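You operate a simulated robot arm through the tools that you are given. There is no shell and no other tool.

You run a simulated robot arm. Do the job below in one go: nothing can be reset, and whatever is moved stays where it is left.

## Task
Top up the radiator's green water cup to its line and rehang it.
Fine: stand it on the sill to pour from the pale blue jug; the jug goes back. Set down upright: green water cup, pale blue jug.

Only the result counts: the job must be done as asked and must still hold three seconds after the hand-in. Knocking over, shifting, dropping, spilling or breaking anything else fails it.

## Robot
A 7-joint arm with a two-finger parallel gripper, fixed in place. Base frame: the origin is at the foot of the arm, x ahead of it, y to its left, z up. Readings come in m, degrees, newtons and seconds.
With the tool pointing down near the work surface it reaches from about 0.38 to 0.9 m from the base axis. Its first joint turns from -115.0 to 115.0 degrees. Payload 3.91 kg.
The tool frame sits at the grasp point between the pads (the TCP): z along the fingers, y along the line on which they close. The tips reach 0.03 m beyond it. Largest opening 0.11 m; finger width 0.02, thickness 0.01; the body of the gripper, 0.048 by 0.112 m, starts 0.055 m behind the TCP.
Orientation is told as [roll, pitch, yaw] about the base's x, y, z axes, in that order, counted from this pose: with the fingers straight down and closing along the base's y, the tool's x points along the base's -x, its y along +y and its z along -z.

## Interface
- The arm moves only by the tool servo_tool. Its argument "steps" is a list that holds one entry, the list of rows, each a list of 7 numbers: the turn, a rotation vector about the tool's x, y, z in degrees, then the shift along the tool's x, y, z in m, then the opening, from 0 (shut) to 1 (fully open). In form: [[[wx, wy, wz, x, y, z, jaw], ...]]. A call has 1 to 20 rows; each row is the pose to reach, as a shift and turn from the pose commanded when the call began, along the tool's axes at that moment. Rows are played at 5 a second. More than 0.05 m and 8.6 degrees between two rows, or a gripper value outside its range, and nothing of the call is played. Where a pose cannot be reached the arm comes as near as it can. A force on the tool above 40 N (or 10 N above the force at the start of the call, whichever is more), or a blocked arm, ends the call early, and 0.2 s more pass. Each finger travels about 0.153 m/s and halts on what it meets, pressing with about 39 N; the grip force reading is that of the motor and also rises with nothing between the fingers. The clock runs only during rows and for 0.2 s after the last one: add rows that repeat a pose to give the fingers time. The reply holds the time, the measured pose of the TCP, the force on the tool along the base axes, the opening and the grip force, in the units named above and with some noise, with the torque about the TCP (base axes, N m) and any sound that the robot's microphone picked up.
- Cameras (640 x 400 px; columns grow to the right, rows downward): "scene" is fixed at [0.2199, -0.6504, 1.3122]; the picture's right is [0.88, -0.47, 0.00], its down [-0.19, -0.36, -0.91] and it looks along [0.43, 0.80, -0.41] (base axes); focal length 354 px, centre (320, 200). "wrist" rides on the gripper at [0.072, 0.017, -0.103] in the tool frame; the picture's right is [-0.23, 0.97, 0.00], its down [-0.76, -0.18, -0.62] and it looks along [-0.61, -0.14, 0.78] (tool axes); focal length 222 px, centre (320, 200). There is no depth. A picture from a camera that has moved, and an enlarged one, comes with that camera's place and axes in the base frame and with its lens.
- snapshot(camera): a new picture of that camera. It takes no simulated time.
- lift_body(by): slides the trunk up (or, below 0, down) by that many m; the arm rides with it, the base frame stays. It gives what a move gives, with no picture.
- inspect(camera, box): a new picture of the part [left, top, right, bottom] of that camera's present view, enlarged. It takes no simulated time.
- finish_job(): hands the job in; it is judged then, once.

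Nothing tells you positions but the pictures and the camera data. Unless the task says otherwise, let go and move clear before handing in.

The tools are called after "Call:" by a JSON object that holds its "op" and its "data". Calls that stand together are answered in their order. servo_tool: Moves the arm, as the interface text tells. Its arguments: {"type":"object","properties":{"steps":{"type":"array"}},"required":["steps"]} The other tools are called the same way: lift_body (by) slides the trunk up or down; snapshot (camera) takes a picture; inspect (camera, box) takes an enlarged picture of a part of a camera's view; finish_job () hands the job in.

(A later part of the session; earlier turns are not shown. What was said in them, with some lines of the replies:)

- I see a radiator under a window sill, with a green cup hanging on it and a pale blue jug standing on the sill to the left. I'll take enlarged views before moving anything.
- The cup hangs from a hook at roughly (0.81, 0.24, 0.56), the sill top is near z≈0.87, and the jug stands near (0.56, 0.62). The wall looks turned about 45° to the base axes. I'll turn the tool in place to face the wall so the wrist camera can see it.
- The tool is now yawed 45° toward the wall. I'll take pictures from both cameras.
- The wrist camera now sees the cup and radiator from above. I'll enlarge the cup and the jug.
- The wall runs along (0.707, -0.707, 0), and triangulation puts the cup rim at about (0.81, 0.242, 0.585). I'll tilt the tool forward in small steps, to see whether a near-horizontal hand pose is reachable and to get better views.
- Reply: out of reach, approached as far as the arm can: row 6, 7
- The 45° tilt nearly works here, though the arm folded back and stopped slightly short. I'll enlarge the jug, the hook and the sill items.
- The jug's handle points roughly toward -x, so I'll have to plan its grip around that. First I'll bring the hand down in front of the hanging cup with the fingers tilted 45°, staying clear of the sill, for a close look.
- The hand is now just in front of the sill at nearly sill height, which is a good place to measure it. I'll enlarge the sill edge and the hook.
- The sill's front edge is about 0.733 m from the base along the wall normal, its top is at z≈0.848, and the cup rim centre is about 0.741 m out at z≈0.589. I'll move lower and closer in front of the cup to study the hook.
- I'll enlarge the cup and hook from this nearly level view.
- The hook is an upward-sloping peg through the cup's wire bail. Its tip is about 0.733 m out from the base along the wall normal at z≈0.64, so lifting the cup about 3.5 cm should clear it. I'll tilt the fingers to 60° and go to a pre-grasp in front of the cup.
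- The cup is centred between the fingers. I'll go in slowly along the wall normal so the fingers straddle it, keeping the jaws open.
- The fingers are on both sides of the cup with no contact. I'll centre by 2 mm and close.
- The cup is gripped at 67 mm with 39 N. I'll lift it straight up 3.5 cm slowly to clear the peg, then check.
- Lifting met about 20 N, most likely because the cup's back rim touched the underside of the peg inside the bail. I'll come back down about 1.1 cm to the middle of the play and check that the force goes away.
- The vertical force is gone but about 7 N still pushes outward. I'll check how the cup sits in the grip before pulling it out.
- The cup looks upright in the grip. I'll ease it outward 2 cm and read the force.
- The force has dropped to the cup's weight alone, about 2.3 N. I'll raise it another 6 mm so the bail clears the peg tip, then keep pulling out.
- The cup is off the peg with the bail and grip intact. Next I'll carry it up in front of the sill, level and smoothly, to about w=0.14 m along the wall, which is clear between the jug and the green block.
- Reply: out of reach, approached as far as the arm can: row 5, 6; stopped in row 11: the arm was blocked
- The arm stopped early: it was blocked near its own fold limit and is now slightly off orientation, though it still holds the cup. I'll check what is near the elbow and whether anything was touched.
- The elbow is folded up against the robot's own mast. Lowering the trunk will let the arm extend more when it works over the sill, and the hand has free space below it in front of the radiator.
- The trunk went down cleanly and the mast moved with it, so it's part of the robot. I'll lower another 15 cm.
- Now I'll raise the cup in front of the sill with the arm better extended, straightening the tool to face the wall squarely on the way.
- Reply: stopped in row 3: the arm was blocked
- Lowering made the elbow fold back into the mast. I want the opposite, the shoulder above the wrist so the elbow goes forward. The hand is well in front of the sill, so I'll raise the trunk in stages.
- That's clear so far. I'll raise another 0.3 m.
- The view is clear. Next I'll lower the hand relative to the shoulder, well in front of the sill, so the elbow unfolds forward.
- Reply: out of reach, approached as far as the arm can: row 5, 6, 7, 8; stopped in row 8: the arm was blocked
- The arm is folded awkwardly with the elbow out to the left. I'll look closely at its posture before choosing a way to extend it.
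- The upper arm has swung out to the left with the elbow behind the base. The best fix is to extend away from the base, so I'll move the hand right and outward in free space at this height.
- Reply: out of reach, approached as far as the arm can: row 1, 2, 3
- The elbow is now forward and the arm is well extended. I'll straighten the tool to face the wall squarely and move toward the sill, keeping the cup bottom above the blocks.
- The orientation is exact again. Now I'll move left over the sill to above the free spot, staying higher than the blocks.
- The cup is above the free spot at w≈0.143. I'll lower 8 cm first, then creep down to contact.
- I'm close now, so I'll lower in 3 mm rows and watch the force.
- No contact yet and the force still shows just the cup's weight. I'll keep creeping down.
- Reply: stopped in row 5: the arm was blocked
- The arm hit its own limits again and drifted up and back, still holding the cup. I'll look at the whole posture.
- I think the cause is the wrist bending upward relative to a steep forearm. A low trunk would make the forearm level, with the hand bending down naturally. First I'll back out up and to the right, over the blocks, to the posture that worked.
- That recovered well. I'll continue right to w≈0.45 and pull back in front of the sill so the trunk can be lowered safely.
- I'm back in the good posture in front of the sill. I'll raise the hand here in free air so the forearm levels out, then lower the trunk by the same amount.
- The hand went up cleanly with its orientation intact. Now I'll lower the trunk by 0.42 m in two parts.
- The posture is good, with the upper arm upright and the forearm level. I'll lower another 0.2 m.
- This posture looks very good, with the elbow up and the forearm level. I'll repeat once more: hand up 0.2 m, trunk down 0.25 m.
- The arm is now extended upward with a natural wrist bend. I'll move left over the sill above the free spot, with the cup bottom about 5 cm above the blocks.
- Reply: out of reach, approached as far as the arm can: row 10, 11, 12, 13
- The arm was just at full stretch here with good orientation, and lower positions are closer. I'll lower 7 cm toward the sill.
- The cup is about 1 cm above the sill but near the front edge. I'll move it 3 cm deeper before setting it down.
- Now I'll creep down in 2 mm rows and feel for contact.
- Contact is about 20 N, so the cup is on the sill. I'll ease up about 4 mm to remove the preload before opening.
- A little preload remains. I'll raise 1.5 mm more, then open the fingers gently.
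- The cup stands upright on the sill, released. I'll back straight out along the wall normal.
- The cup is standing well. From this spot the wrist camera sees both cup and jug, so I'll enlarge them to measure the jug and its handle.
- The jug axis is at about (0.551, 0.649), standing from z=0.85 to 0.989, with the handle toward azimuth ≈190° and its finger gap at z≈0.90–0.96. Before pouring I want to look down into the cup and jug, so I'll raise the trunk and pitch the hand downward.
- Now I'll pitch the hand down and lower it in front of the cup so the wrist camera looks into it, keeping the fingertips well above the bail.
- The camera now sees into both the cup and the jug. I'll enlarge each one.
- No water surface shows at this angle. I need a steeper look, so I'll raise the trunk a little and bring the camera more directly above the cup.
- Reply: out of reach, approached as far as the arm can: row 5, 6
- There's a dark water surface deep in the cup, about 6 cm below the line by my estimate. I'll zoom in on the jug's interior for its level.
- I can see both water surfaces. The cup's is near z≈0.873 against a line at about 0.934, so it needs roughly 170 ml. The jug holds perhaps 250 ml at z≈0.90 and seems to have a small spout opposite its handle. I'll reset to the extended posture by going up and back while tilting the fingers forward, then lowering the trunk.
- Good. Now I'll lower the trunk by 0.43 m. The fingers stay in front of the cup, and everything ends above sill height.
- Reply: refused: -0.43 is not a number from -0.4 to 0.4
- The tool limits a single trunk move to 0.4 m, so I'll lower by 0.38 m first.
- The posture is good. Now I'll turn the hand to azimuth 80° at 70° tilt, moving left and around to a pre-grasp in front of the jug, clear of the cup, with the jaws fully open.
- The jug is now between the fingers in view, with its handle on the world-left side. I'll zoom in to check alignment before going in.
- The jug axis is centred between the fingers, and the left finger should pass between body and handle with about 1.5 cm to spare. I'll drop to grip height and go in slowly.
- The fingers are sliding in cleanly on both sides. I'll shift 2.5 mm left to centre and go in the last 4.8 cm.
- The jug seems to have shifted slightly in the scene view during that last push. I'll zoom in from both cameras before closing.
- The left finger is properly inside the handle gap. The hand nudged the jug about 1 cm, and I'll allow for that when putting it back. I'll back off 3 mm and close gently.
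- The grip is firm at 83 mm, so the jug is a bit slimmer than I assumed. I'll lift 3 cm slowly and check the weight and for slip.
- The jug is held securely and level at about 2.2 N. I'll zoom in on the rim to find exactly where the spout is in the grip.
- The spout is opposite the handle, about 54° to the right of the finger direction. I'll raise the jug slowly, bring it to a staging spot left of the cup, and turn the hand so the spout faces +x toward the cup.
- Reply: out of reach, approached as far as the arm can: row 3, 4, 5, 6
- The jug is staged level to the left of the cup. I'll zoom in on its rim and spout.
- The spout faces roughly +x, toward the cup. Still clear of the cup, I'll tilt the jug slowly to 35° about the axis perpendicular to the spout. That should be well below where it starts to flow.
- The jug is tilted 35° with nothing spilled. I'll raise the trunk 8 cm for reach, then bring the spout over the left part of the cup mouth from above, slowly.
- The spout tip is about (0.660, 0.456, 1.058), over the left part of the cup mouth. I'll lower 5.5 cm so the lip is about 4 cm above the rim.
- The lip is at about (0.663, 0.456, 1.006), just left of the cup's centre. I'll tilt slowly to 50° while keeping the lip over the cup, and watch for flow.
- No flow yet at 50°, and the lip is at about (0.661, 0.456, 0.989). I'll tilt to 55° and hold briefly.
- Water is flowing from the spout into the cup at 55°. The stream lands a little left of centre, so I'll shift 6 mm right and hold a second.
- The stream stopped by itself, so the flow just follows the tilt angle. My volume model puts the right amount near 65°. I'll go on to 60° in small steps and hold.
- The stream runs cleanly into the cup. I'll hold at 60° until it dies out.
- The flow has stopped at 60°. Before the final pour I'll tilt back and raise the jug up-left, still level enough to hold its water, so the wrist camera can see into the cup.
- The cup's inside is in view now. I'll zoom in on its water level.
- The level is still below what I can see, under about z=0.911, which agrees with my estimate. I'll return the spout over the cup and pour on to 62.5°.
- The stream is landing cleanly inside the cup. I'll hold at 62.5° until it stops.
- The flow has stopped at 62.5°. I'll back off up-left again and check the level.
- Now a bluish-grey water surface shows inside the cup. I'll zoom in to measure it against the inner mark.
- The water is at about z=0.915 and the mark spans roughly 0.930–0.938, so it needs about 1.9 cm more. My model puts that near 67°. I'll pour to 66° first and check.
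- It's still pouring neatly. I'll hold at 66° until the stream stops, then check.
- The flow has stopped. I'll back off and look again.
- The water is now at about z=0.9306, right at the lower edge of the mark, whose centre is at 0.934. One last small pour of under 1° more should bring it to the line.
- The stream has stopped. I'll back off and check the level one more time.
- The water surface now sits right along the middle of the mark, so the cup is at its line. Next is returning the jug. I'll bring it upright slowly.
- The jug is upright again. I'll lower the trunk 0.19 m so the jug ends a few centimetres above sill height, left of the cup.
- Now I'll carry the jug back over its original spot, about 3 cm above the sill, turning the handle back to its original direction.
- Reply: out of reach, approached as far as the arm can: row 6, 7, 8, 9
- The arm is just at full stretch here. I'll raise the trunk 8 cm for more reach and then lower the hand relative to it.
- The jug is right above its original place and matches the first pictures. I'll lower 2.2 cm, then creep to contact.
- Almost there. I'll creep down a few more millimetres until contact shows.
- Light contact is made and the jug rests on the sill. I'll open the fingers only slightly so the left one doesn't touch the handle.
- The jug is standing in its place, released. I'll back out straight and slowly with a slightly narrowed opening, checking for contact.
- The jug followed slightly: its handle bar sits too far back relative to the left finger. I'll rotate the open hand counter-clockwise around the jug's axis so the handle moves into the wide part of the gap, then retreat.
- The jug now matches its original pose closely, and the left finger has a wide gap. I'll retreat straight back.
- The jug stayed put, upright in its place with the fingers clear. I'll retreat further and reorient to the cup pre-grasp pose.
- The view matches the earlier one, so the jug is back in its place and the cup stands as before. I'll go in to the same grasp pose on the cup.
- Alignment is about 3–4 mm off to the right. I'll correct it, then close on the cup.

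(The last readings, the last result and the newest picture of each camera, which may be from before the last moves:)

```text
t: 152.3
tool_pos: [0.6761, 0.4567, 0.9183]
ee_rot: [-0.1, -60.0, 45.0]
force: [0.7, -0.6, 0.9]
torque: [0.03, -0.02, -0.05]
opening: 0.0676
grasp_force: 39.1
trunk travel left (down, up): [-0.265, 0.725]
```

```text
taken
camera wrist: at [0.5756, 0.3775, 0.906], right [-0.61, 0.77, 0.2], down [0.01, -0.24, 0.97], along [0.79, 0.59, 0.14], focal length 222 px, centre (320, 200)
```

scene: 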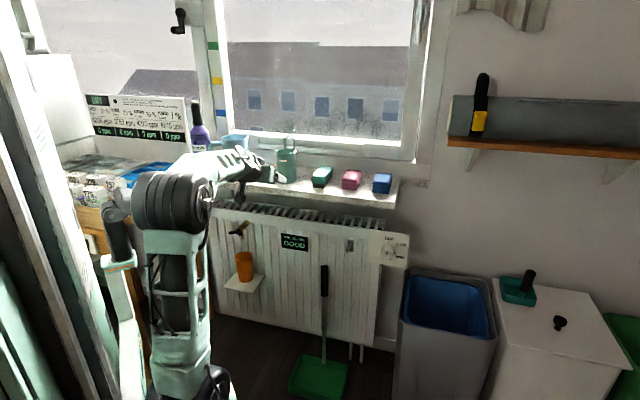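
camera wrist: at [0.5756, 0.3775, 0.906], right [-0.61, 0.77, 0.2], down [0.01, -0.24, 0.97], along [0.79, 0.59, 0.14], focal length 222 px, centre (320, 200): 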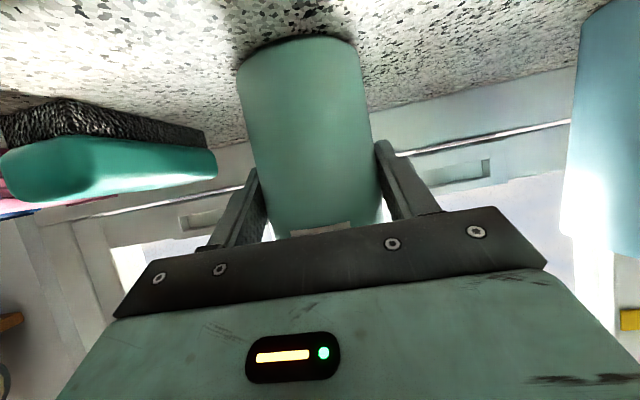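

The cup is gripped the same way as before. I'll lift it 10 cm slowly, keeping it level.

Call:
{"op": "servo_tool", "data": {"steps": [[[0, 0, 0, -0.0035, 0, -0.002, 0.4], [0, 0, 0, -0.0113, 0, -0.0065, 0.4], [0, 0, 0, -0.0234, 0, -0.0135, 0.4], [0, 0, 0, -0.0381, 0, -0.022, 0.4], [0, 0, 0, -0.0528, 0, -0.0305, 0.4], [0, 0, 0, -0.0675, 0, -0.039, 0.4], [0, 0, 0, -0.0788, 0, -0.0455, 0.4], [0, 0, 0, -0.0848, 0, -0.049, 0.4], [0, 0, 0, -0.0866, 0, -0.05, 0.4], [0, 0, 0, -0.0866, 0, -0.05, 0.4]]]}}

Call:
{"op": "snapshot", "data": {"camera": "scene"}}

```text
t: 154.5
tool_pos: [0.6759, 0.456, 1.0192]
ee_rot: [0.1, -60.0, 45.1]
force: [0.6, -0.6, -1.8]
torque: [-0.04, 0.02, 0.03]
opening: 0.0673
grasp_force: 38.8
trunk travel left (down, up): [-0.265, 0.725]
```

```text
taken
```

scene: 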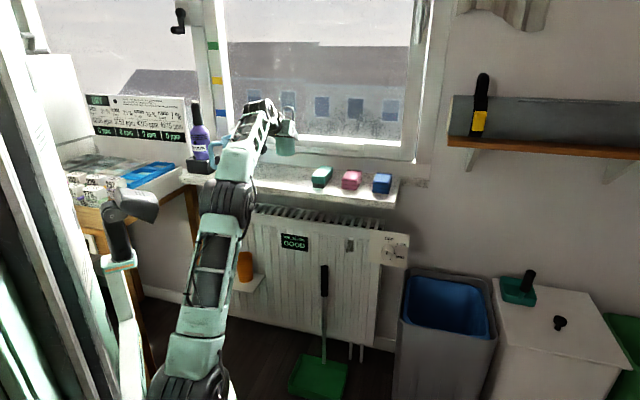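

The lift was smooth. Next I'll carry the cup right, over the blocks with more than 5 cm clearance, and out in front of the sill.

Call:
{"op": "servo_tool", "data": {"steps": [[[0, 0, 0, 0.0007, -0.0029, -0.0014, 0.4], [0, 0, 0, 0.0029, -0.0118, -0.0057, 0.4], [0, 0, 0, 0.0064, -0.0265, -0.0129, 0.4], [0, 0, 0, 0.0114, -0.0471, -0.023, 0.4], [0, 0, 0, 0.0171, -0.0707, -0.0345, 0.4], [0, 0, 0, 0.0228, -0.0942, -0.046, 0.4], [0, 0, 0, 0.0285, -0.1178, -0.0574, 0.4], [0, 0, 0, 0.0342, -0.1414, -0.0689, 0.4], [0, 0, 0, 0.0399, -0.1649, -0.0804, 0.4], [0, 0, 0, 0.0456, -0.1885, -0.0919, 0.4], [0, 0, 0, 0.0513, -0.212, -0.1034, 0.4], [0, 0, 0, 0.057, -0.2356, -0.1149, 0.4], [0, 0, 0, 0.062, -0.2562, -0.1249, 0.4], [0, 0, 0, 0.0663, -0.2739, -0.1335, 0.4], [0, 0, 0, 0.0692, -0.2857, -0.1393, 0.4], [0, 0, 0, 0.0713, -0.2945, -0.1436, 0.4], [0, 0, 0, 0.0713, -0.2945, -0.1436, 0.4]]]}}

Call:
{"op": "snapshot", "data": {"camera": "scene"}}

Call:
{"op": "snapshot", "data": {"camera": "wrist"}}

```text
t: 158.1
tool_pos: [0.7701, 0.1352, 1.0281]
ee_rot: [-0.1, -60.0, 45.0]
force: [1.2, -0.4, -2.2]
torque: [0.0, 0.03, -0.03]
opening: 0.0673
grasp_force: 39.0
trunk travel left (down, up): [-0.265, 0.725]
```

```text
taken
```

scene: 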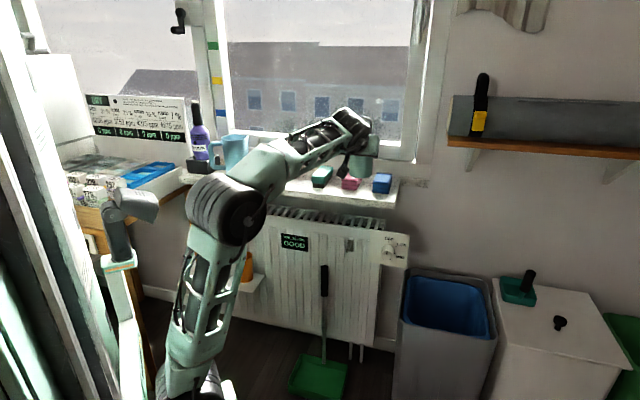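

```text
taken
camera wrist: at [0.6702, 0.0569, 1.0164], right [-0.61, 0.77, 0.2], down [0.01, -0.24, 0.97], along [0.79, 0.59, 0.14], focal length 222 px, centre (320, 200)
```

wrist: 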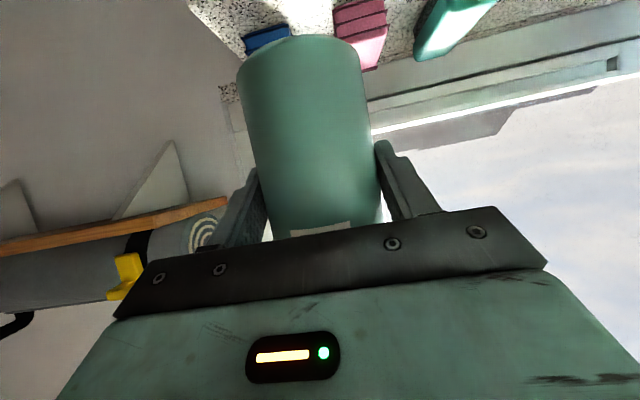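

All clear, with the jug standing in its place. I'll raise the trunk back to its start height so the arm can reach down to the hook with the elbow forward.

Call:
{"op": "lift_body", "data": {"by": 0.26}}

Call:
{"op": "snapshot", "data": {"camera": "scene"}}

```text
t: 160.8
tool_pos: [0.7705, 0.134, 1.2882]
ee_rot: [0.1, -60.0, 45.0]
force: [0.6, -0.4, -3.3]
torque: [-0.01, 0.03, 0.01]
opening: 0.0674
grasp_force: 38.9
trunk travel left (down, up): [-0.525, 0.465]
```

```text
taken
```

scene: 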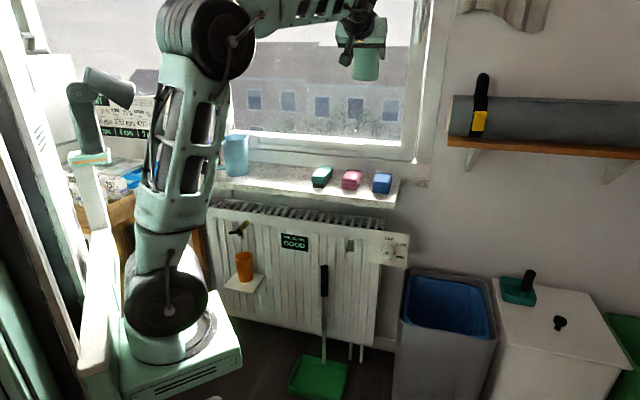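

Now I'll descend in front of the sill in gentle steps, first to about z=0.96.

Call:
{"op": "servo_tool", "data": {"steps": [[[0, 0, 0, 0.0043, 0, 0.0025, 0.4], [0, 0, 0, 0.0147, 0, 0.0085, 0.4], [0, 0, 0, 0.032, 0, 0.0185, 0.4], [0, 0, 0, 0.052, 0, 0.03, 0.4], [0, 0, 0, 0.0727, 0, 0.042, 0.4], [0, 0, 0, 0.0935, 0, 0.054, 0.4], [0, 0, 0, 0.1143, 0, 0.066, 0.4], [0, 0, 0, 0.1351, 0, 0.078, 0.4], [0, 0, 0, 0.1559, 0, 0.09, 0.4], [0, 0, 0, 0.1767, 0, 0.102, 0.4], [0, 0, 0, 0.1974, 0, 0.114, 0.4], [0, 0, 0, 0.2182, 0, 0.126, 0.4], [0, 0, 0, 0.239, 0, 0.138, 0.4], [0, 0, 0, 0.2598, 0, 0.15, 0.4], [0, 0, 0, 0.2754, 0, 0.159, 0.4], [0, 0, 0, 0.2832, 0, 0.1635, 0.4], [0, 0, 0, 0.2858, 0, 0.165, 0.4], [0, 0, 0, 0.2858, 0, 0.165, 0.4]]]}}

Call:
{"op": "snapshot", "data": {"camera": "scene"}}

```text
t: 164.6
tool_pos: [0.7713, 0.135, 0.9576]
ee_rot: [0.1, -60.0, 44.9]
force: [0.8, -0.4, -2.6]
torque: [-0.03, 0.0, -0.02]
opening: 0.0674
grasp_force: 39.3
trunk travel left (down, up): [-0.525, 0.465]
```

```text
taken
```

scene: 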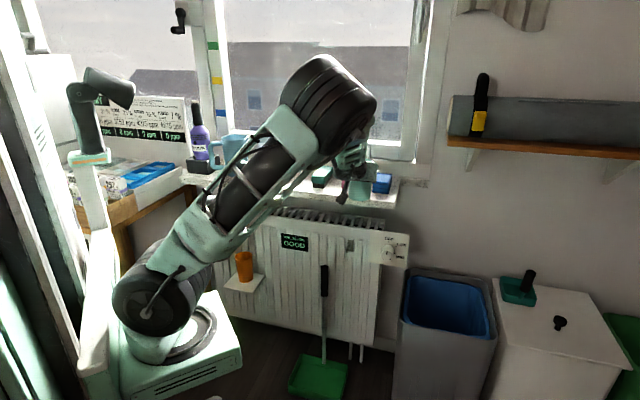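

The cup is still level and exactly on path. The elbow swung out to the right, where there's free space. I'll continue down to about z=0.78.

Call:
{"op": "servo_tool", "data": {"steps": [[[0, 0, 0, 0.0043, 0, 0.0025, 0.4], [0, 0, 0, 0.0147, 0, 0.0085, 0.4], [0, 0, 0, 0.032, 0, 0.0185, 0.4], [0, 0, 0, 0.052, 0, 0.03, 0.4], [0, 0, 0, 0.0727, 0, 0.042, 0.4], [0, 0, 0, 0.0935, 0, 0.054, 0.4], [0, 0, 0, 0.1143, 0, 0.066, 0.4], [0, 0, 0, 0.1325, 0, 0.0765, 0.4], [0, 0, 0, 0.1463, 0, 0.0845, 0.4], [0, 0, 0, 0.1541, 0, 0.089, 0.4], [0, 0, 0, 0.1559, 0, 0.09, 0.4], [0, 0, 0, 0.1559, 0, 0.09, 0.4]]]}}

Call:
{"op": "snapshot", "data": {"camera": "scene"}}

Call:
{"op": "snapshot", "data": {"camera": "wrist"}}

```text
t: 167.2
tool_pos: [0.7707, 0.1351, 0.7777]
ee_rot: [0.1, -60.0, 44.8]
force: [0.5, 1.0, -1.7]
torque: [-0.01, 0.03, 0.04]
opening: 0.0676
grasp_force: 39.3
trunk travel left (down, up): [-0.525, 0.465]
```

```text
taken
```

scene: 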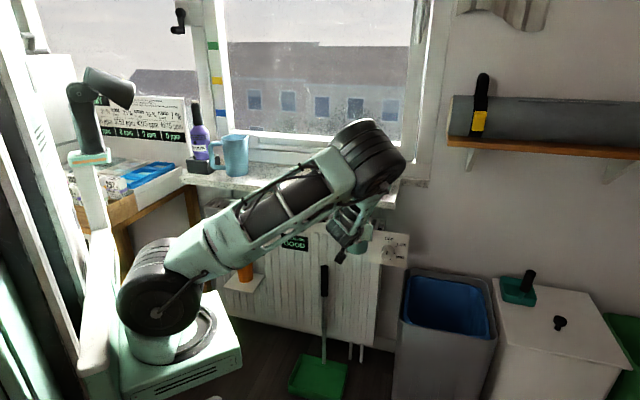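

```text
taken
camera wrist: at [0.67, 0.0567, 0.7656], right [-0.61, 0.77, 0.2], down [0.01, -0.24, 0.97], along [0.79, 0.59, 0.13], focal length 222 px, centre (320, 200)
```

wrist: 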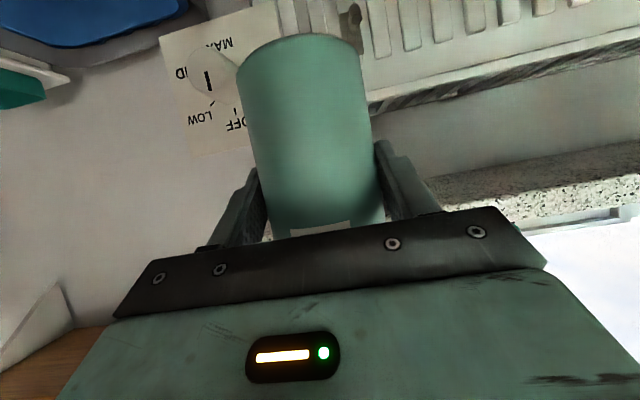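

The arm tracks exactly. Next I'll go down and slightly left to the point in front of the hook where the cup first came off, allowing for a few millimetres of slip in the grip.

Call:
{"op": "servo_tool", "data": {"steps": [[[0, 0, 0, 0.0028, 0.0007, 0.0011, 0.4], [0, 0, 0, 0.0101, 0.0026, 0.0042, 0.4], [0, 0, 0, 0.022, 0.0056, 0.0091, 0.4], [0, 0, 0, 0.0367, 0.0094, 0.0152, 0.4], [0, 0, 0, 0.0532, 0.0136, 0.022, 0.4], [0, 0, 0, 0.0716, 0.0183, 0.0296, 0.4], [0, 0, 0, 0.09, 0.023, 0.0372, 0.4], [0, 0, 0, 0.1083, 0.0277, 0.0448, 0.4], [0, 0, 0, 0.1267, 0.0324, 0.0524, 0.4], [0, 0, 0, 0.1432, 0.0367, 0.0593, 0.4], [0, 0, 0, 0.1579, 0.0404, 0.0654, 0.4], [0, 0, 0, 0.1707, 0.0437, 0.0707, 0.4], [0, 0, 0, 0.1799, 0.0461, 0.0745, 0.4], [0, 0, 0, 0.1836, 0.047, 0.076, 0.4], [0, 0, 0, 0.1836, 0.047, 0.076, 0.4]]]}}

Call:
{"op": "snapshot", "data": {"camera": "scene"}}

Call:
{"op": "inspect", "data": {"camera": "scene", "box": [310, 225, 390, 305]}}

```text
t: 170.4
tool_pos: [0.7189, 0.1507, 0.581]
ee_rot: [0.0, -60.0, 44.9]
force: [-0.4, 0.2, -2.1]
torque: [-0.02, 0.0, -0.01]
opening: 0.0672
grasp_force: 39.1
trunk travel left (down, up): [-0.525, 0.465]
```

```text
taken
```

scene: 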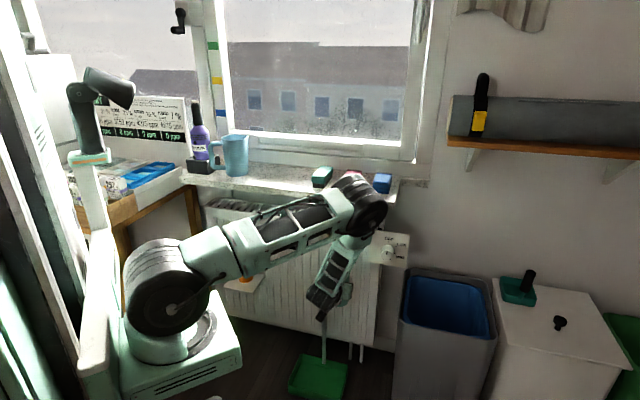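

```text
5.00 times, centred on (350, 265) of scene
camera zoom: at [0.2199, -0.6504, 1.3122], right [0.88, -0.47, 0.0], down [-0.19, -0.36, -0.91], along [0.43, 0.8, -0.41], focal length 1767 px, centre (170, -125)
```

zoom: 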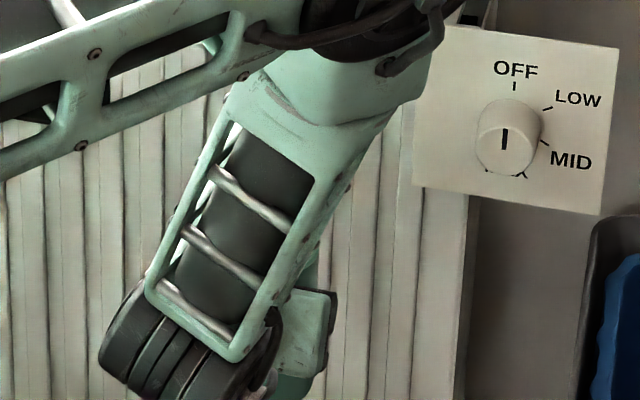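

The arm now hides the hook from the scene camera, but the pose repeats to 1–2 mm and I have the exact path the cup came off by. I'll retrace it inward slowly at clearing height, with force monitoring, stopping 2 cm short.

Call:
{"op": "servo_tool", "data": {"steps": [[[0, 0, 0, 0.0026, 0, 0.0015, 0.4], [0, 0, 0, -0.0024, 0, 0.0102, 0.4], [0, 0, 0, -0.0074, 0, 0.0188, 0.4], [0, 0, 0, -0.0124, 0, 0.0275, 0.4], [0, 0, 0, -0.0174, 0, 0.0361, 0.4], [0, 0, 0, -0.0224, 0, 0.0448, 0.4], [0, 0, 0, -0.0274, 0, 0.0535, 0.4], [0, 0, 0, -0.0324, 0, 0.0621, 0.4], [0, 0, 0, -0.0374, 0, 0.0708, 0.4], [0, 0, 0, -0.0374, 0, 0.0708, 0.4]]]}}

Call:
{"op": "snapshot", "data": {"camera": "wrist"}}

Call:
{"op": "inspect", "data": {"camera": "scene", "box": [310, 225, 390, 305]}}

```text
t: 172.6
tool_pos: [0.7763, 0.2068, 0.5792]
ee_rot: [0.0, -60.0, 45.0]
force: [-0.4, 1.0, -2.1]
torque: [-0.01, 0.01, -0.02]
opening: 0.0674
grasp_force: 38.9
trunk travel left (down, up): [-0.525, 0.465]
```

```text
taken
camera wrist: at [0.6753, 0.1292, 0.5663], right [-0.61, 0.77, 0.2], down [0.01, -0.24, 0.97], along [0.79, 0.59, 0.13], focal length 222 px, centre (320, 200)
```

wrist: 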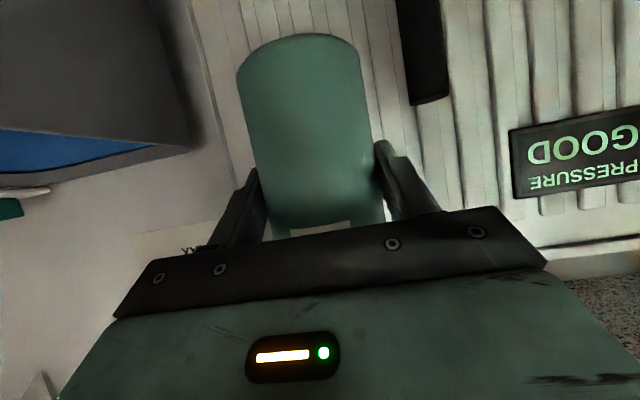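

```text
5.00 times, centred on (350, 265) of scene
camera zoom: at [0.2199, -0.6504, 1.3122], right [0.88, -0.47, 0.0], down [-0.19, -0.36, -0.91], along [0.43, 0.8, -0.41], focal length 1767 px, centre (170, -125)
```

zoom: 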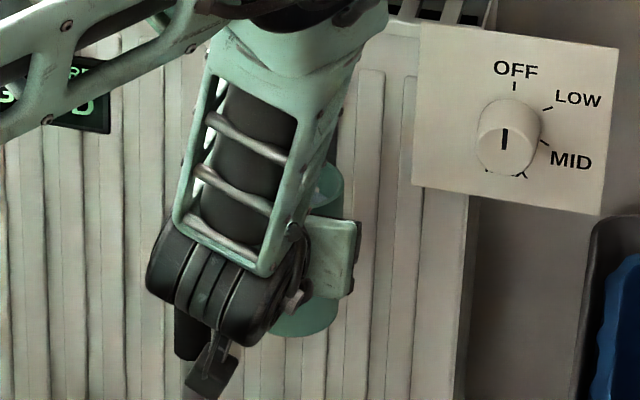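

No contact so far, with the bail plane right about at the peg tip. I'll continue another 2 cm slowly.

Call:
{"op": "servo_tool", "data": {"steps": [[[0, 0, 0, -0.0025, 0.0005, 0.0043, 0.4], [0, 0, 0, -0.005, 0.001, 0.0087, 0.4], [0, 0, 0, -0.0075, 0.001, 0.013, 0.4], [0, 0, 0, -0.01, 0.001, 0.0173, 0.4], [0, 0, 0, -0.01, 0.001, 0.0173, 0.4]]]}}

Call:
{"op": "inspect", "data": {"camera": "scene", "box": [320, 225, 380, 285]}}

```text
t: 173.8
tool_pos: [0.7892, 0.2204, 0.5787]
ee_rot: [-0.1, -59.9, 45.0]
force: [-0.4, -0.4, -2.7]
torque: [-0.02, 0.06, 0.0]
opening: 0.0676
grasp_force: 38.9
trunk travel left (down, up): [-0.525, 0.465]
```

```text
6.67 times, centred on (350, 255) of scene
camera zoom: at [0.2199, -0.6504, 1.3122], right [0.88, -0.47, 0.0], down [-0.19, -0.36, -0.91], along [0.43, 0.8, -0.41], focal length 2357 px, centre (120, -167)
```

zoom: 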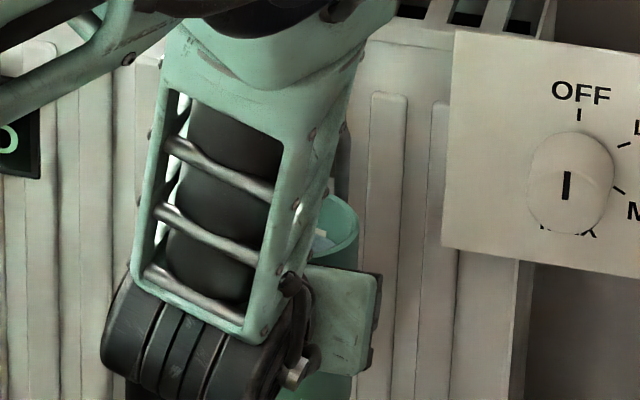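

Still free, just like the matching point on the way out. Now I'll go down 6 mm and in the last 2 cm.

Call:
{"op": "servo_tool", "data": {"steps": [[[0, 0, 0, 0.0026, 0, 0.0015, 0.4], [0, 0, 0, 0.0052, 0, 0.003, 0.4], [0, 0, 0, 0.0026, 0, 0.0075, 0.4], [0, 0, 0, 0, 0, 0.0119, 0.4], [0, 0, 0, -0.0025, 0, 0.0164, 0.4], [0, 0, 0, -0.0051, 0, 0.0208, 0.4], [0, 0, 0, -0.0051, 0, 0.0208, 0.4]]]}}

Call:
{"op": "inspect", "data": {"camera": "scene", "box": [320, 225, 380, 285]}}

```text
t: 175.4
tool_pos: [0.8029, 0.2335, 0.571]
ee_rot: [0.1, -59.8, 44.9]
force: [-16.2, -13.4, 2.2]
torque: [-0.32, 0.47, -0.06]
opening: 0.0672
grasp_force: 38.8
trunk travel left (down, up): [-0.525, 0.465]
```

```text
6.67 times, centred on (350, 255) of scene
camera zoom: at [0.2199, -0.6504, 1.3122], right [0.88, -0.47, 0.0], down [-0.19, -0.36, -0.91], along [0.43, 0.8, -0.41], focal length 2357 px, centre (120, -167)
```

zoom: 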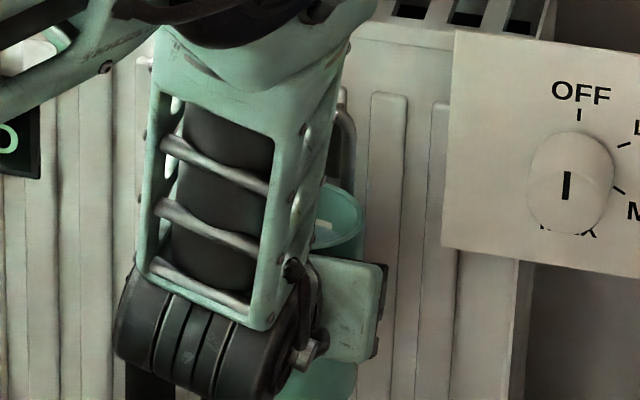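

There's about 21 N pushing outward: the lower back of the cup is touching the radiator, as in its original hanging place. I'll back off 2 mm, then lower so the bail settles on the peg.

Call:
{"op": "servo_tool", "data": {"steps": [[[0, 0, 0, 0.001, 0, -0.0017, 0.4], [0, 0, 0, 0.001, 0, -0.0017, 0.4]]]}}

Call:
{"op": "servo_tool", "data": {"steps": [[[0, 0, 0, 0.0026, 0, 0.0015, 0.4], [0, 0, 0, 0.0052, 0, 0.003, 0.4], [0, 0, 0, 0.0078, 0, 0.0045, 0.4], [0, 0, 0, 0.0104, 0, 0.006, 0.4], [0, 0, 0, 0.0104, 0, 0.006, 0.4]]]}}

```text
t: 176.0
tool_pos: [0.8018, 0.2342, 0.5714]
ee_rot: [0.1, -60.0, 44.9]
force: [-7.5, -6.3, -5.5]
torque: [-0.41, 0.53, -0.05]
opening: 0.0675
grasp_force: 38.9
trunk travel left (down, up): [-0.525, 0.465]
```

```text
t: 177.2
tool_pos: [0.8038, 0.235, 0.5607]
ee_rot: [-0.1, -60.1, 45.0]
force: [-9.9, -10.1, 3.4]
torque: [-0.24, 0.1, -0.19]
opening: 0.0677
grasp_force: 38.9
trunk travel left (down, up): [-0.525, 0.465]
```

Light contact with the radiator continues. I'll ease out 1.5 mm and keep lowering in small steps.

Call:
{"op": "servo_tool", "data": {"steps": [[[0, 0, 0, 0.0008, 0, -0.0013, 0.4], [0, 0, 0, 0.0025, 0, -0.0003, 0.4], [0, 0, 0, 0.0042, 0, 0.0007, 0.4], [0, 0, 0, 0.0042, 0, 0.0007, 0.4]]]}}

Call:
{"op": "inspect", "data": {"camera": "scene", "box": [320, 225, 380, 285]}}

Call:
{"op": "snapshot", "data": {"camera": "wrist"}}

```text
t: 178.2
tool_pos: [0.8015, 0.2333, 0.5565]
ee_rot: [0.0, -59.9, 45.0]
force: [-0.4, -0.1, -1.9]
torque: [0.0, 0.03, 0.0]
opening: 0.0675
grasp_force: 39.3
trunk travel left (down, up): [-0.525, 0.465]
```

```text
6.67 times, centred on (350, 255) of scene
camera zoom: at [0.2199, -0.6504, 1.3122], right [0.88, -0.47, 0.0], down [-0.19, -0.36, -0.91], along [0.43, 0.8, -0.41], focal length 2357 px, centre (120, -167)
```

zoom: 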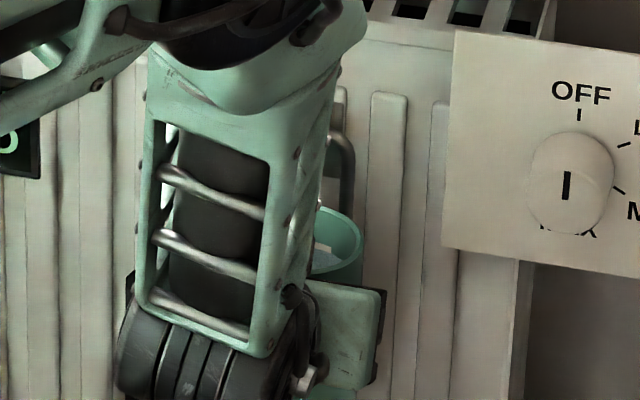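

```text
taken
camera wrist: at [0.7011, 0.1558, 0.5444], right [-0.61, 0.77, 0.2], down [0.01, -0.24, 0.97], along [0.79, 0.59, 0.14], focal length 222 px, centre (320, 200)
```

wrist: 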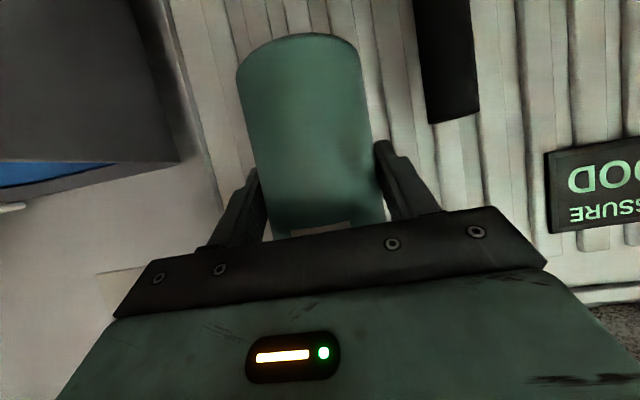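

Lateral forces are gone and the bail appears 3–5 mm above its original resting height. I'll keep lowering in 1.5 mm rows until the peg takes the weight.

Call:
{"op": "servo_tool", "data": {"steps": [[[0, 0, 0, 0.0013, 0, 0.0007, 0.4], [0, 0, 0, 0.0026, 0, 0.0015, 0.4], [0, 0, 0, 0.0039, 0, 0.0022, 0.4], [0, 0, 0, 0.0039, 0, 0.0022, 0.4]]]}}

Call:
{"op": "inspect", "data": {"camera": "scene", "box": [320, 225, 380, 285]}}

```text
t: 179.2
tool_pos: [0.8013, 0.2341, 0.5537]
ee_rot: [0.0, -60.2, 45.0]
force: [-0.9, -0.2, 0.2]
torque: [0.05, -0.05, 0.02]
opening: 0.0674
grasp_force: 39.3
trunk travel left (down, up): [-0.525, 0.465]
```

```text
6.67 times, centred on (350, 255) of scene
camera zoom: at [0.2199, -0.6504, 1.3122], right [0.88, -0.47, 0.0], down [-0.19, -0.36, -0.91], along [0.43, 0.8, -0.41], focal length 2357 px, centre (120, -167)
```

zoom: 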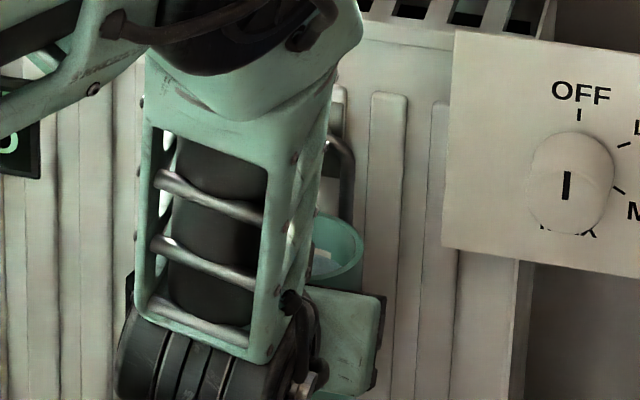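

The vertical force went from −1.9 to about 0, so the bail has started to rest on the peg. I'll lower 1.5 mm more to confirm.

Call:
{"op": "servo_tool", "data": {"steps": [[[0, 0, 0, 0.0007, 0, 0.0004, 0.4], [0, 0, 0, 0.0015, 0, 0.0009, 0.4], [0, 0, 0, 0.0015, 0, 0.0009, 0.4]]]}}

```text
t: 180.0
tool_pos: [0.802, 0.2346, 0.5525]
ee_rot: [-0.2, -60.3, 45.2]
force: [-1.1, -1.0, 12.4]
torque: [0.55, -0.55, 0.0]
opening: 0.0673
grasp_force: 39.3
trunk travel left (down, up): [-0.525, 0.465]
```

About 14 N is now carried at the bail position, so it's clearly hanging on the peg. I'll relieve the preload by 1 mm and open the fingers gently.

Call:
{"op": "servo_tool", "data": {"steps": [[[0, 0, 0, -0.0009, 0, -0.0005, 0.4], [0, 0, 0, -0.0009, 0, -0.0005, 0.4], [0, 0, 0, -0.0009, 0, -0.0005, 0.6], [0, 0, 0, -0.0009, 0, -0.0005, 0.64], [0, 0, 0, -0.0009, 0, -0.0005, 0.69], [0, 0, 0, -0.0009, 0, -0.0005, 0.74], [0, 0, 0, -0.0009, 0, -0.0005, 0.8], [0, 0, 0, -0.0009, 0, -0.0005, 0.82], [0, 0, 0, -0.0009, 0, -0.0005, 0.82]]]}}

Call:
{"op": "snapshot", "data": {"camera": "wrist"}}

Call:
{"op": "inspect", "data": {"camera": "scene", "box": [320, 225, 380, 285]}}

```text
t: 182.0
tool_pos: [0.8023, 0.2336, 0.5514]
ee_rot: [0.1, -60.0, 44.9]
force: [0.3, -1.0, 0.3]
torque: [-0.02, 0.0, -0.01]
opening: 0.0902
grasp_force: 0.1
trunk travel left (down, up): [-0.525, 0.465]
```

```text
taken
camera wrist: at [0.701, 0.1552, 0.5392], right [-0.61, 0.77, 0.2], down [0.01, -0.24, 0.97], along [0.79, 0.59, 0.13], focal length 222 px, centre (320, 200)
```

wrist: 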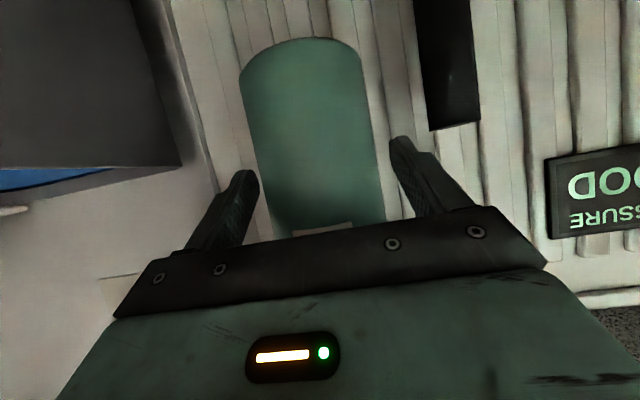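

```text
6.67 times, centred on (350, 255) of scene
camera zoom: at [0.2199, -0.6504, 1.3122], right [0.88, -0.47, 0.0], down [-0.19, -0.36, -0.91], along [0.43, 0.8, -0.41], focal length 2357 px, centre (120, -167)
```

zoom: 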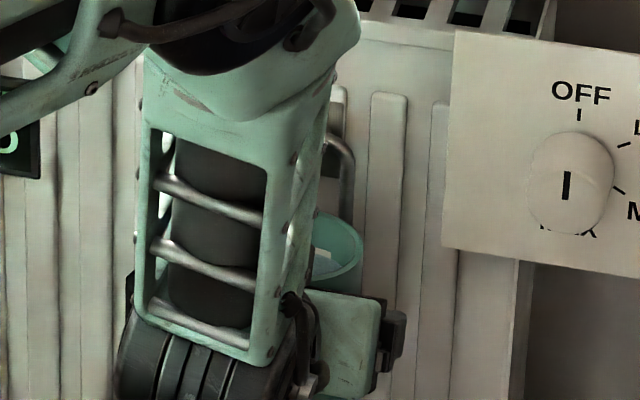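

The cup is hanging free on the peg. I'll withdraw straight out along the wall normal, slowly.

Call:
{"op": "servo_tool", "data": {"steps": [[[0, 0, 0, 0.005, 0, -0.0087, 0.82], [0, 0, 0, 0.01, 0, -0.0173, 0.82], [0, 0, 0, 0.015, 0, -0.026, 0.82], [0, 0, 0, 0.0225, 0, -0.039, 0.82], [0, 0, 0, 0.03, 0, -0.052, 0.82], [0, 0, 0, 0.04, 0, -0.0693, 0.82], [0, 0, 0, 0.05, 0, -0.0866, 0.82], [0, 0, 0, 0.06, 0, -0.1039, 0.82], [0, 0, 0, 0.06, 0, -0.1039, 0.82]]]}}

Call:
{"op": "snapshot", "data": {"camera": "wrist"}}

Call:
{"op": "snapshot", "data": {"camera": "scene"}}

```text
t: 184.0
tool_pos: [0.7157, 0.1503, 0.5512]
ee_rot: [0.1, -60.0, 44.9]
force: [-0.4, -0.2, -0.3]
torque: [-0.03, 0.02, -0.02]
opening: 0.0902
grasp_force: 0.0
trunk travel left (down, up): [-0.525, 0.465]
```

```text
taken
camera wrist: at [0.6155, 0.0716, 0.5391], right [-0.61, 0.77, 0.2], down [0.01, -0.24, 0.97], along [0.79, 0.59, 0.14], focal length 222 px, centre (320, 200)
```

wrist: 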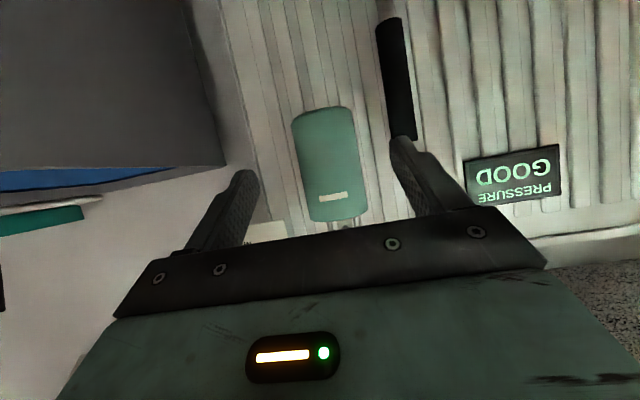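

```text
taken
```

scene: 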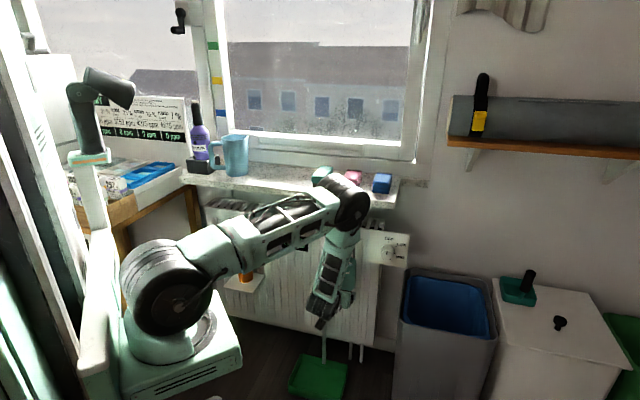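

The cup hangs just as it did at the start. I'll rise a little and tilt to view the hook and bail closely.

Call:
{"op": "servo_tool", "data": {"steps": [[[0, 3.75, 0, -0.0114, 0, -0.0153, 0.82], [0, 7.5, 0, -0.0228, 0, -0.0305, 0.82], [0, 11.25, 0, -0.0342, 0, -0.0458, 0.82], [0, 15, 0, -0.0456, 0, -0.061, 0.82], [0, 15, 0, -0.0456, 0, -0.061, 0.82]]]}}

Call:
{"op": "snapshot", "data": {"camera": "wrist"}}

Call:
{"op": "inspect", "data": {"camera": "wrist", "box": [280, 80, 400, 240]}}

```text
t: 185.2
tool_pos: [0.6949, 0.129, 0.6203]
ee_rot: [0.0, -45.1, 45.0]
force: [-0.7, 0.3, -0.3]
torque: [0.0, 0.01, 0.0]
opening: 0.0902
grasp_force: 0.0
trunk travel left (down, up): [-0.525, 0.465]
```

```text
taken
camera wrist: at [0.5953, 0.0513, 0.6422], right [-0.57, 0.8, 0.16], down [0.2, -0.06, 0.98], along [0.79, 0.59, -0.12], focal length 222 px, centre (320, 200)
```

wrist: 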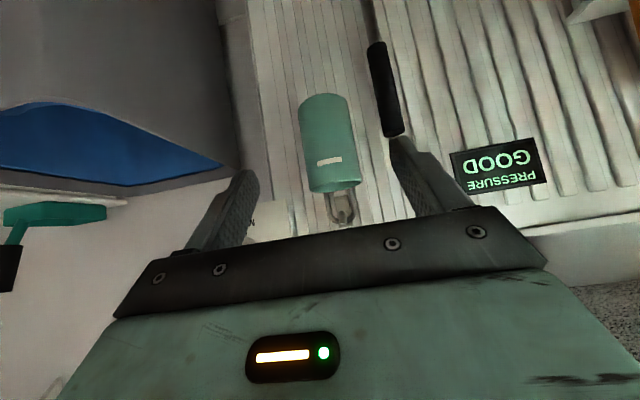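

```text
2.50 times, centred on (340, 160) of wrist
camera zoom: at [0.5953, 0.0513, 0.6422], right [-0.57, 0.8, 0.16], down [0.2, -0.06, 0.98], along [0.79, 0.59, -0.12], focal length 555 px, centre (270, 300)
```

zoom: 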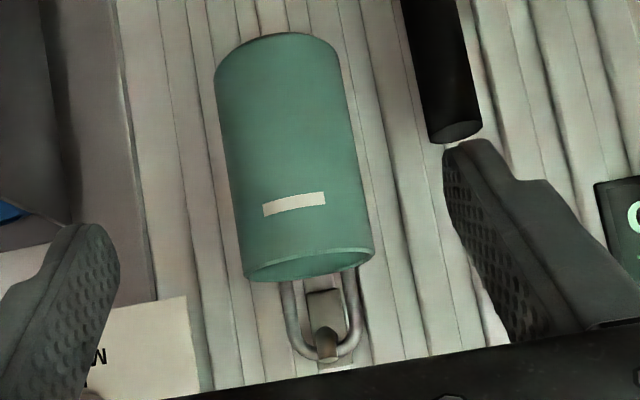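

The bail rests on the peg exactly as in the original picture. I'll rise to look into the cup from above.

Call:
{"op": "servo_tool", "data": {"steps": [[[0, 0, 0, -0.0141, -0.002, -0.017, 0.82], [0, 0, 0, -0.0354, -0.005, -0.0424, 0.82], [0, 0, 0, -0.0566, -0.008, -0.0679, 0.82], [0, 0, 0, -0.0778, -0.011, -0.0933, 0.82], [0, 0, 0, -0.099, -0.014, -0.1188, 0.82], [0, 0, 0, -0.1202, -0.017, -0.1442, 0.82], [0, 0, 0, -0.1414, -0.02, -0.1697, 0.82], [0, 0, 0, -0.1414, -0.02, -0.1697, 0.82]]]}}

Call:
{"op": "snapshot", "data": {"camera": "wrist"}}

Call:
{"op": "snapshot", "data": {"camera": "scene"}}

```text
t: 187.0
tool_pos: [0.6945, 0.0989, 0.8401]
ee_rot: [0.0, -45.0, 45.0]
force: [0.0, -0.2, 0.4]
torque: [0.0, -0.01, 0.01]
opening: 0.09
grasp_force: 0.1
trunk travel left (down, up): [-0.525, 0.465]
```

```text
taken
camera wrist: at [0.5951, 0.0219, 0.861], right [-0.57, 0.8, 0.16], down [0.2, -0.06, 0.98], along [0.79, 0.59, -0.12], focal length 222 px, centre (320, 200)
```

wrist: 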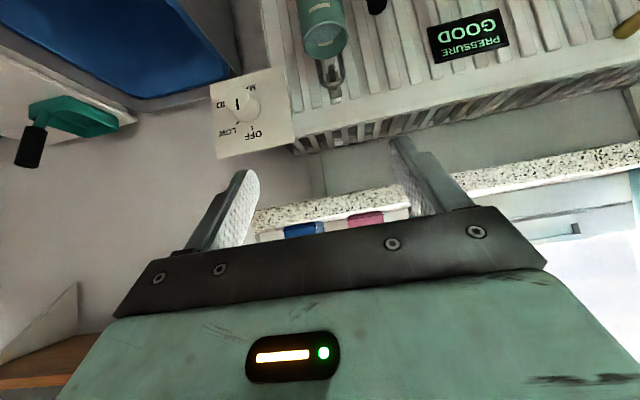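

```text
taken
```

scene: 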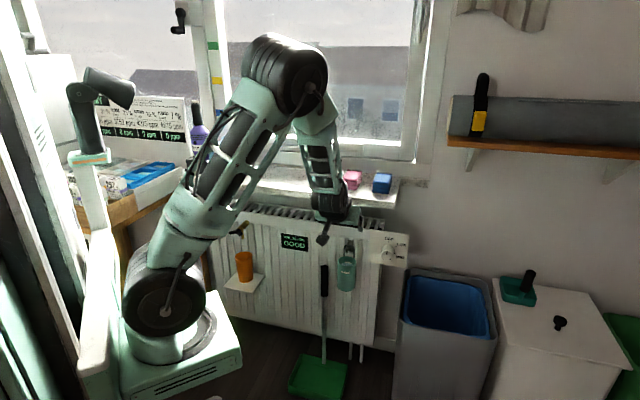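

Both cameras now see the hung cup. I'll zoom in to check the water level, the bail and the surroundings.

Call:
{"op": "inspect", "data": {"camera": "wrist", "box": [280, 0, 370, 110]}}

Call:
{"op": "inspect", "data": {"camera": "scene", "box": [325, 230, 375, 300]}}

Call:
{"op": "inspect", "data": {"camera": "scene", "box": [300, 225, 400, 380]}}

```text
3.64 times, centred on (325, 55) of wrist
camera zoom: at [0.5951, 0.0219, 0.861], right [-0.57, 0.8, 0.16], down [0.2, -0.06, 0.98], along [0.79, 0.59, -0.12], focal length 808 px, centre (302, 727)
```

zoom: 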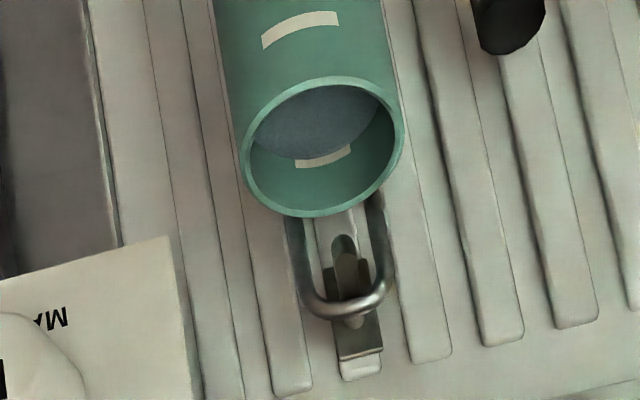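

```text
5.71 times, centred on (350, 265) of scene
camera zoom: at [0.2199, -0.6504, 1.3122], right [0.88, -0.47, 0.0], down [-0.19, -0.36, -0.91], along [0.43, 0.8, -0.41], focal length 2020 px, centre (149, -171)
```

zoom: 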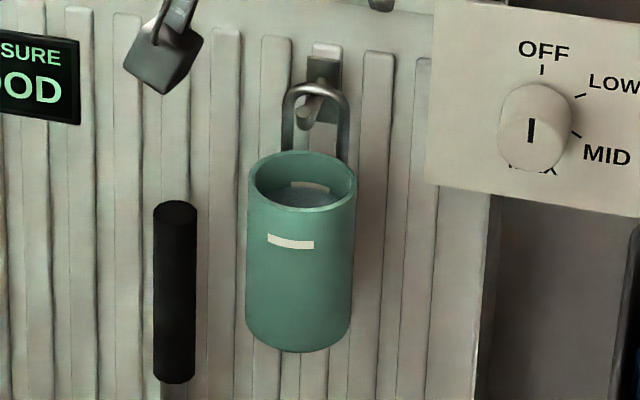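

```text
2.58 times, centred on (350, 302) of scene
camera zoom: at [0.2199, -0.6504, 1.3122], right [0.88, -0.47, 0.0], down [-0.19, -0.36, -0.91], along [0.43, 0.8, -0.41], focal length 912 px, centre (243, -64)
```

zoom: 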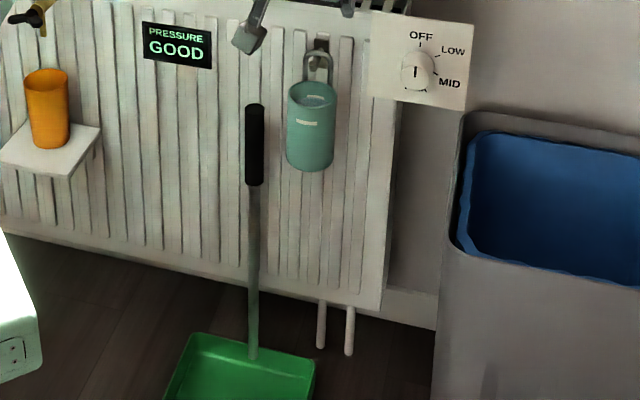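

The cup hangs exactly where it started, with the water at the middle of its line and nothing else moved. I'll move the hand further clear and do a final overall check, including the jug.

Call:
{"op": "servo_tool", "data": {"steps": [[[0, 0, 0, -0.0141, 0, -0.0141, 0.82], [0, 0, 0, -0.0354, 0, -0.0354, 0.82], [0, 0, 0, -0.0566, 0, -0.0566, 0.82], [0, 0, 0, -0.0778, 0, -0.0778, 0.82], [0, 0, 0, -0.099, 0, -0.099, 0.82], [0, 0, 0, -0.1202, 0, -0.1202, 0.82], [0, 0, 0, -0.1414, 0, -0.1414, 0.82], [0, 0, 0, -0.1414, 0, -0.1414, 0.82]]]}}

Call:
{"op": "snapshot", "data": {"camera": "wrist"}}

Call:
{"op": "snapshot", "data": {"camera": "scene"}}

Call:
{"op": "inspect", "data": {"camera": "scene", "box": [170, 110, 420, 300]}}

```text
t: 188.8
tool_pos: [0.6961, 0.0981, 1.0434]
ee_rot: [0.0, -44.9, 45.1]
force: [-0.8, 0.0, -0.1]
torque: [-0.02, 0.0, 0.03]
opening: 0.0902
grasp_force: 0.0
trunk travel left (down, up): [-0.525, 0.465]
```

```text
taken
camera wrist: at [0.5966, 0.0214, 1.0629], right [-0.57, 0.8, 0.16], down [0.19, -0.06, 0.98], along [0.79, 0.59, -0.12], focal length 222 px, centre (320, 200)
```

wrist: 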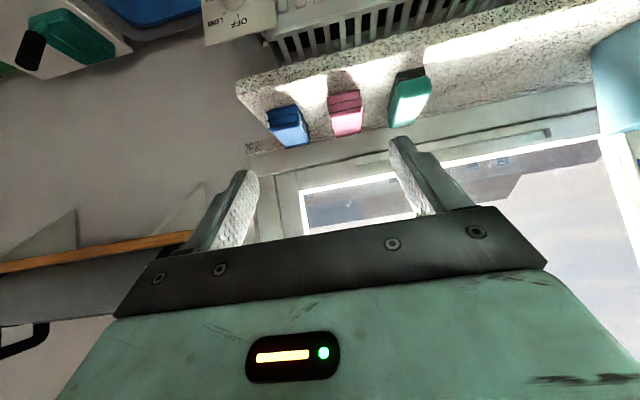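

```text
taken
```

scene: 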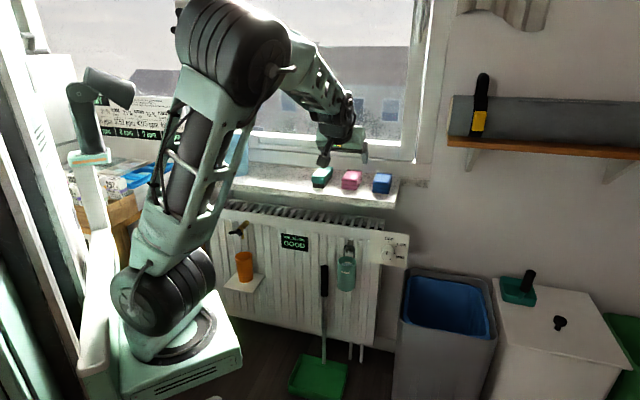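

```text
2.11 times, centred on (295, 205) of scene
camera zoom: at [0.2199, -0.6504, 1.3122], right [0.88, -0.47, 0.0], down [-0.19, -0.36, -0.91], along [0.43, 0.8, -0.41], focal length 744 px, centre (373, 190)
```

zoom: 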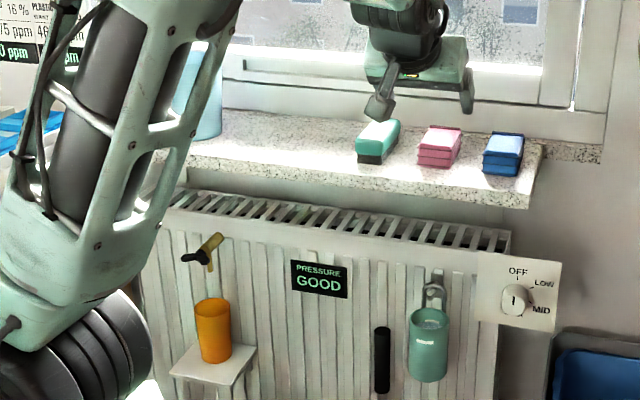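

The green cup hangs on its hook filled to its line, the pale blue jug stands upright in its original place, and everything else is undisturbed. The gripper is empty and clear, so I'm handing in.

Call:
{"op": "finish_job", "data": {}}

```text
The job is handed in.
```

The green water cup is topped up to its line and back on the radiator hook. I stood it on the sill and poured from the pale blue jug.

- **Cup:** it hangs upright by its wire bail on the peg, in the same position as at the start. The last close-up showed the water along the middle of the line mark.
- **Jug:** it stands upright on the sill within a few millimetres of where it started, with the handle facing the same way. My hand pushed it about 1 cm during the grasp, and I corrected for that when setting it down.
- **Everything else:** the last pictures show no spill, and the other items in view are where they were at the start. While moving the cup, the arm was blocked several times, probably against the robot's own mast. I saw no damage from it.

I released both the cup and the jug, and moved the arm clear before handing in. No result was reported back.
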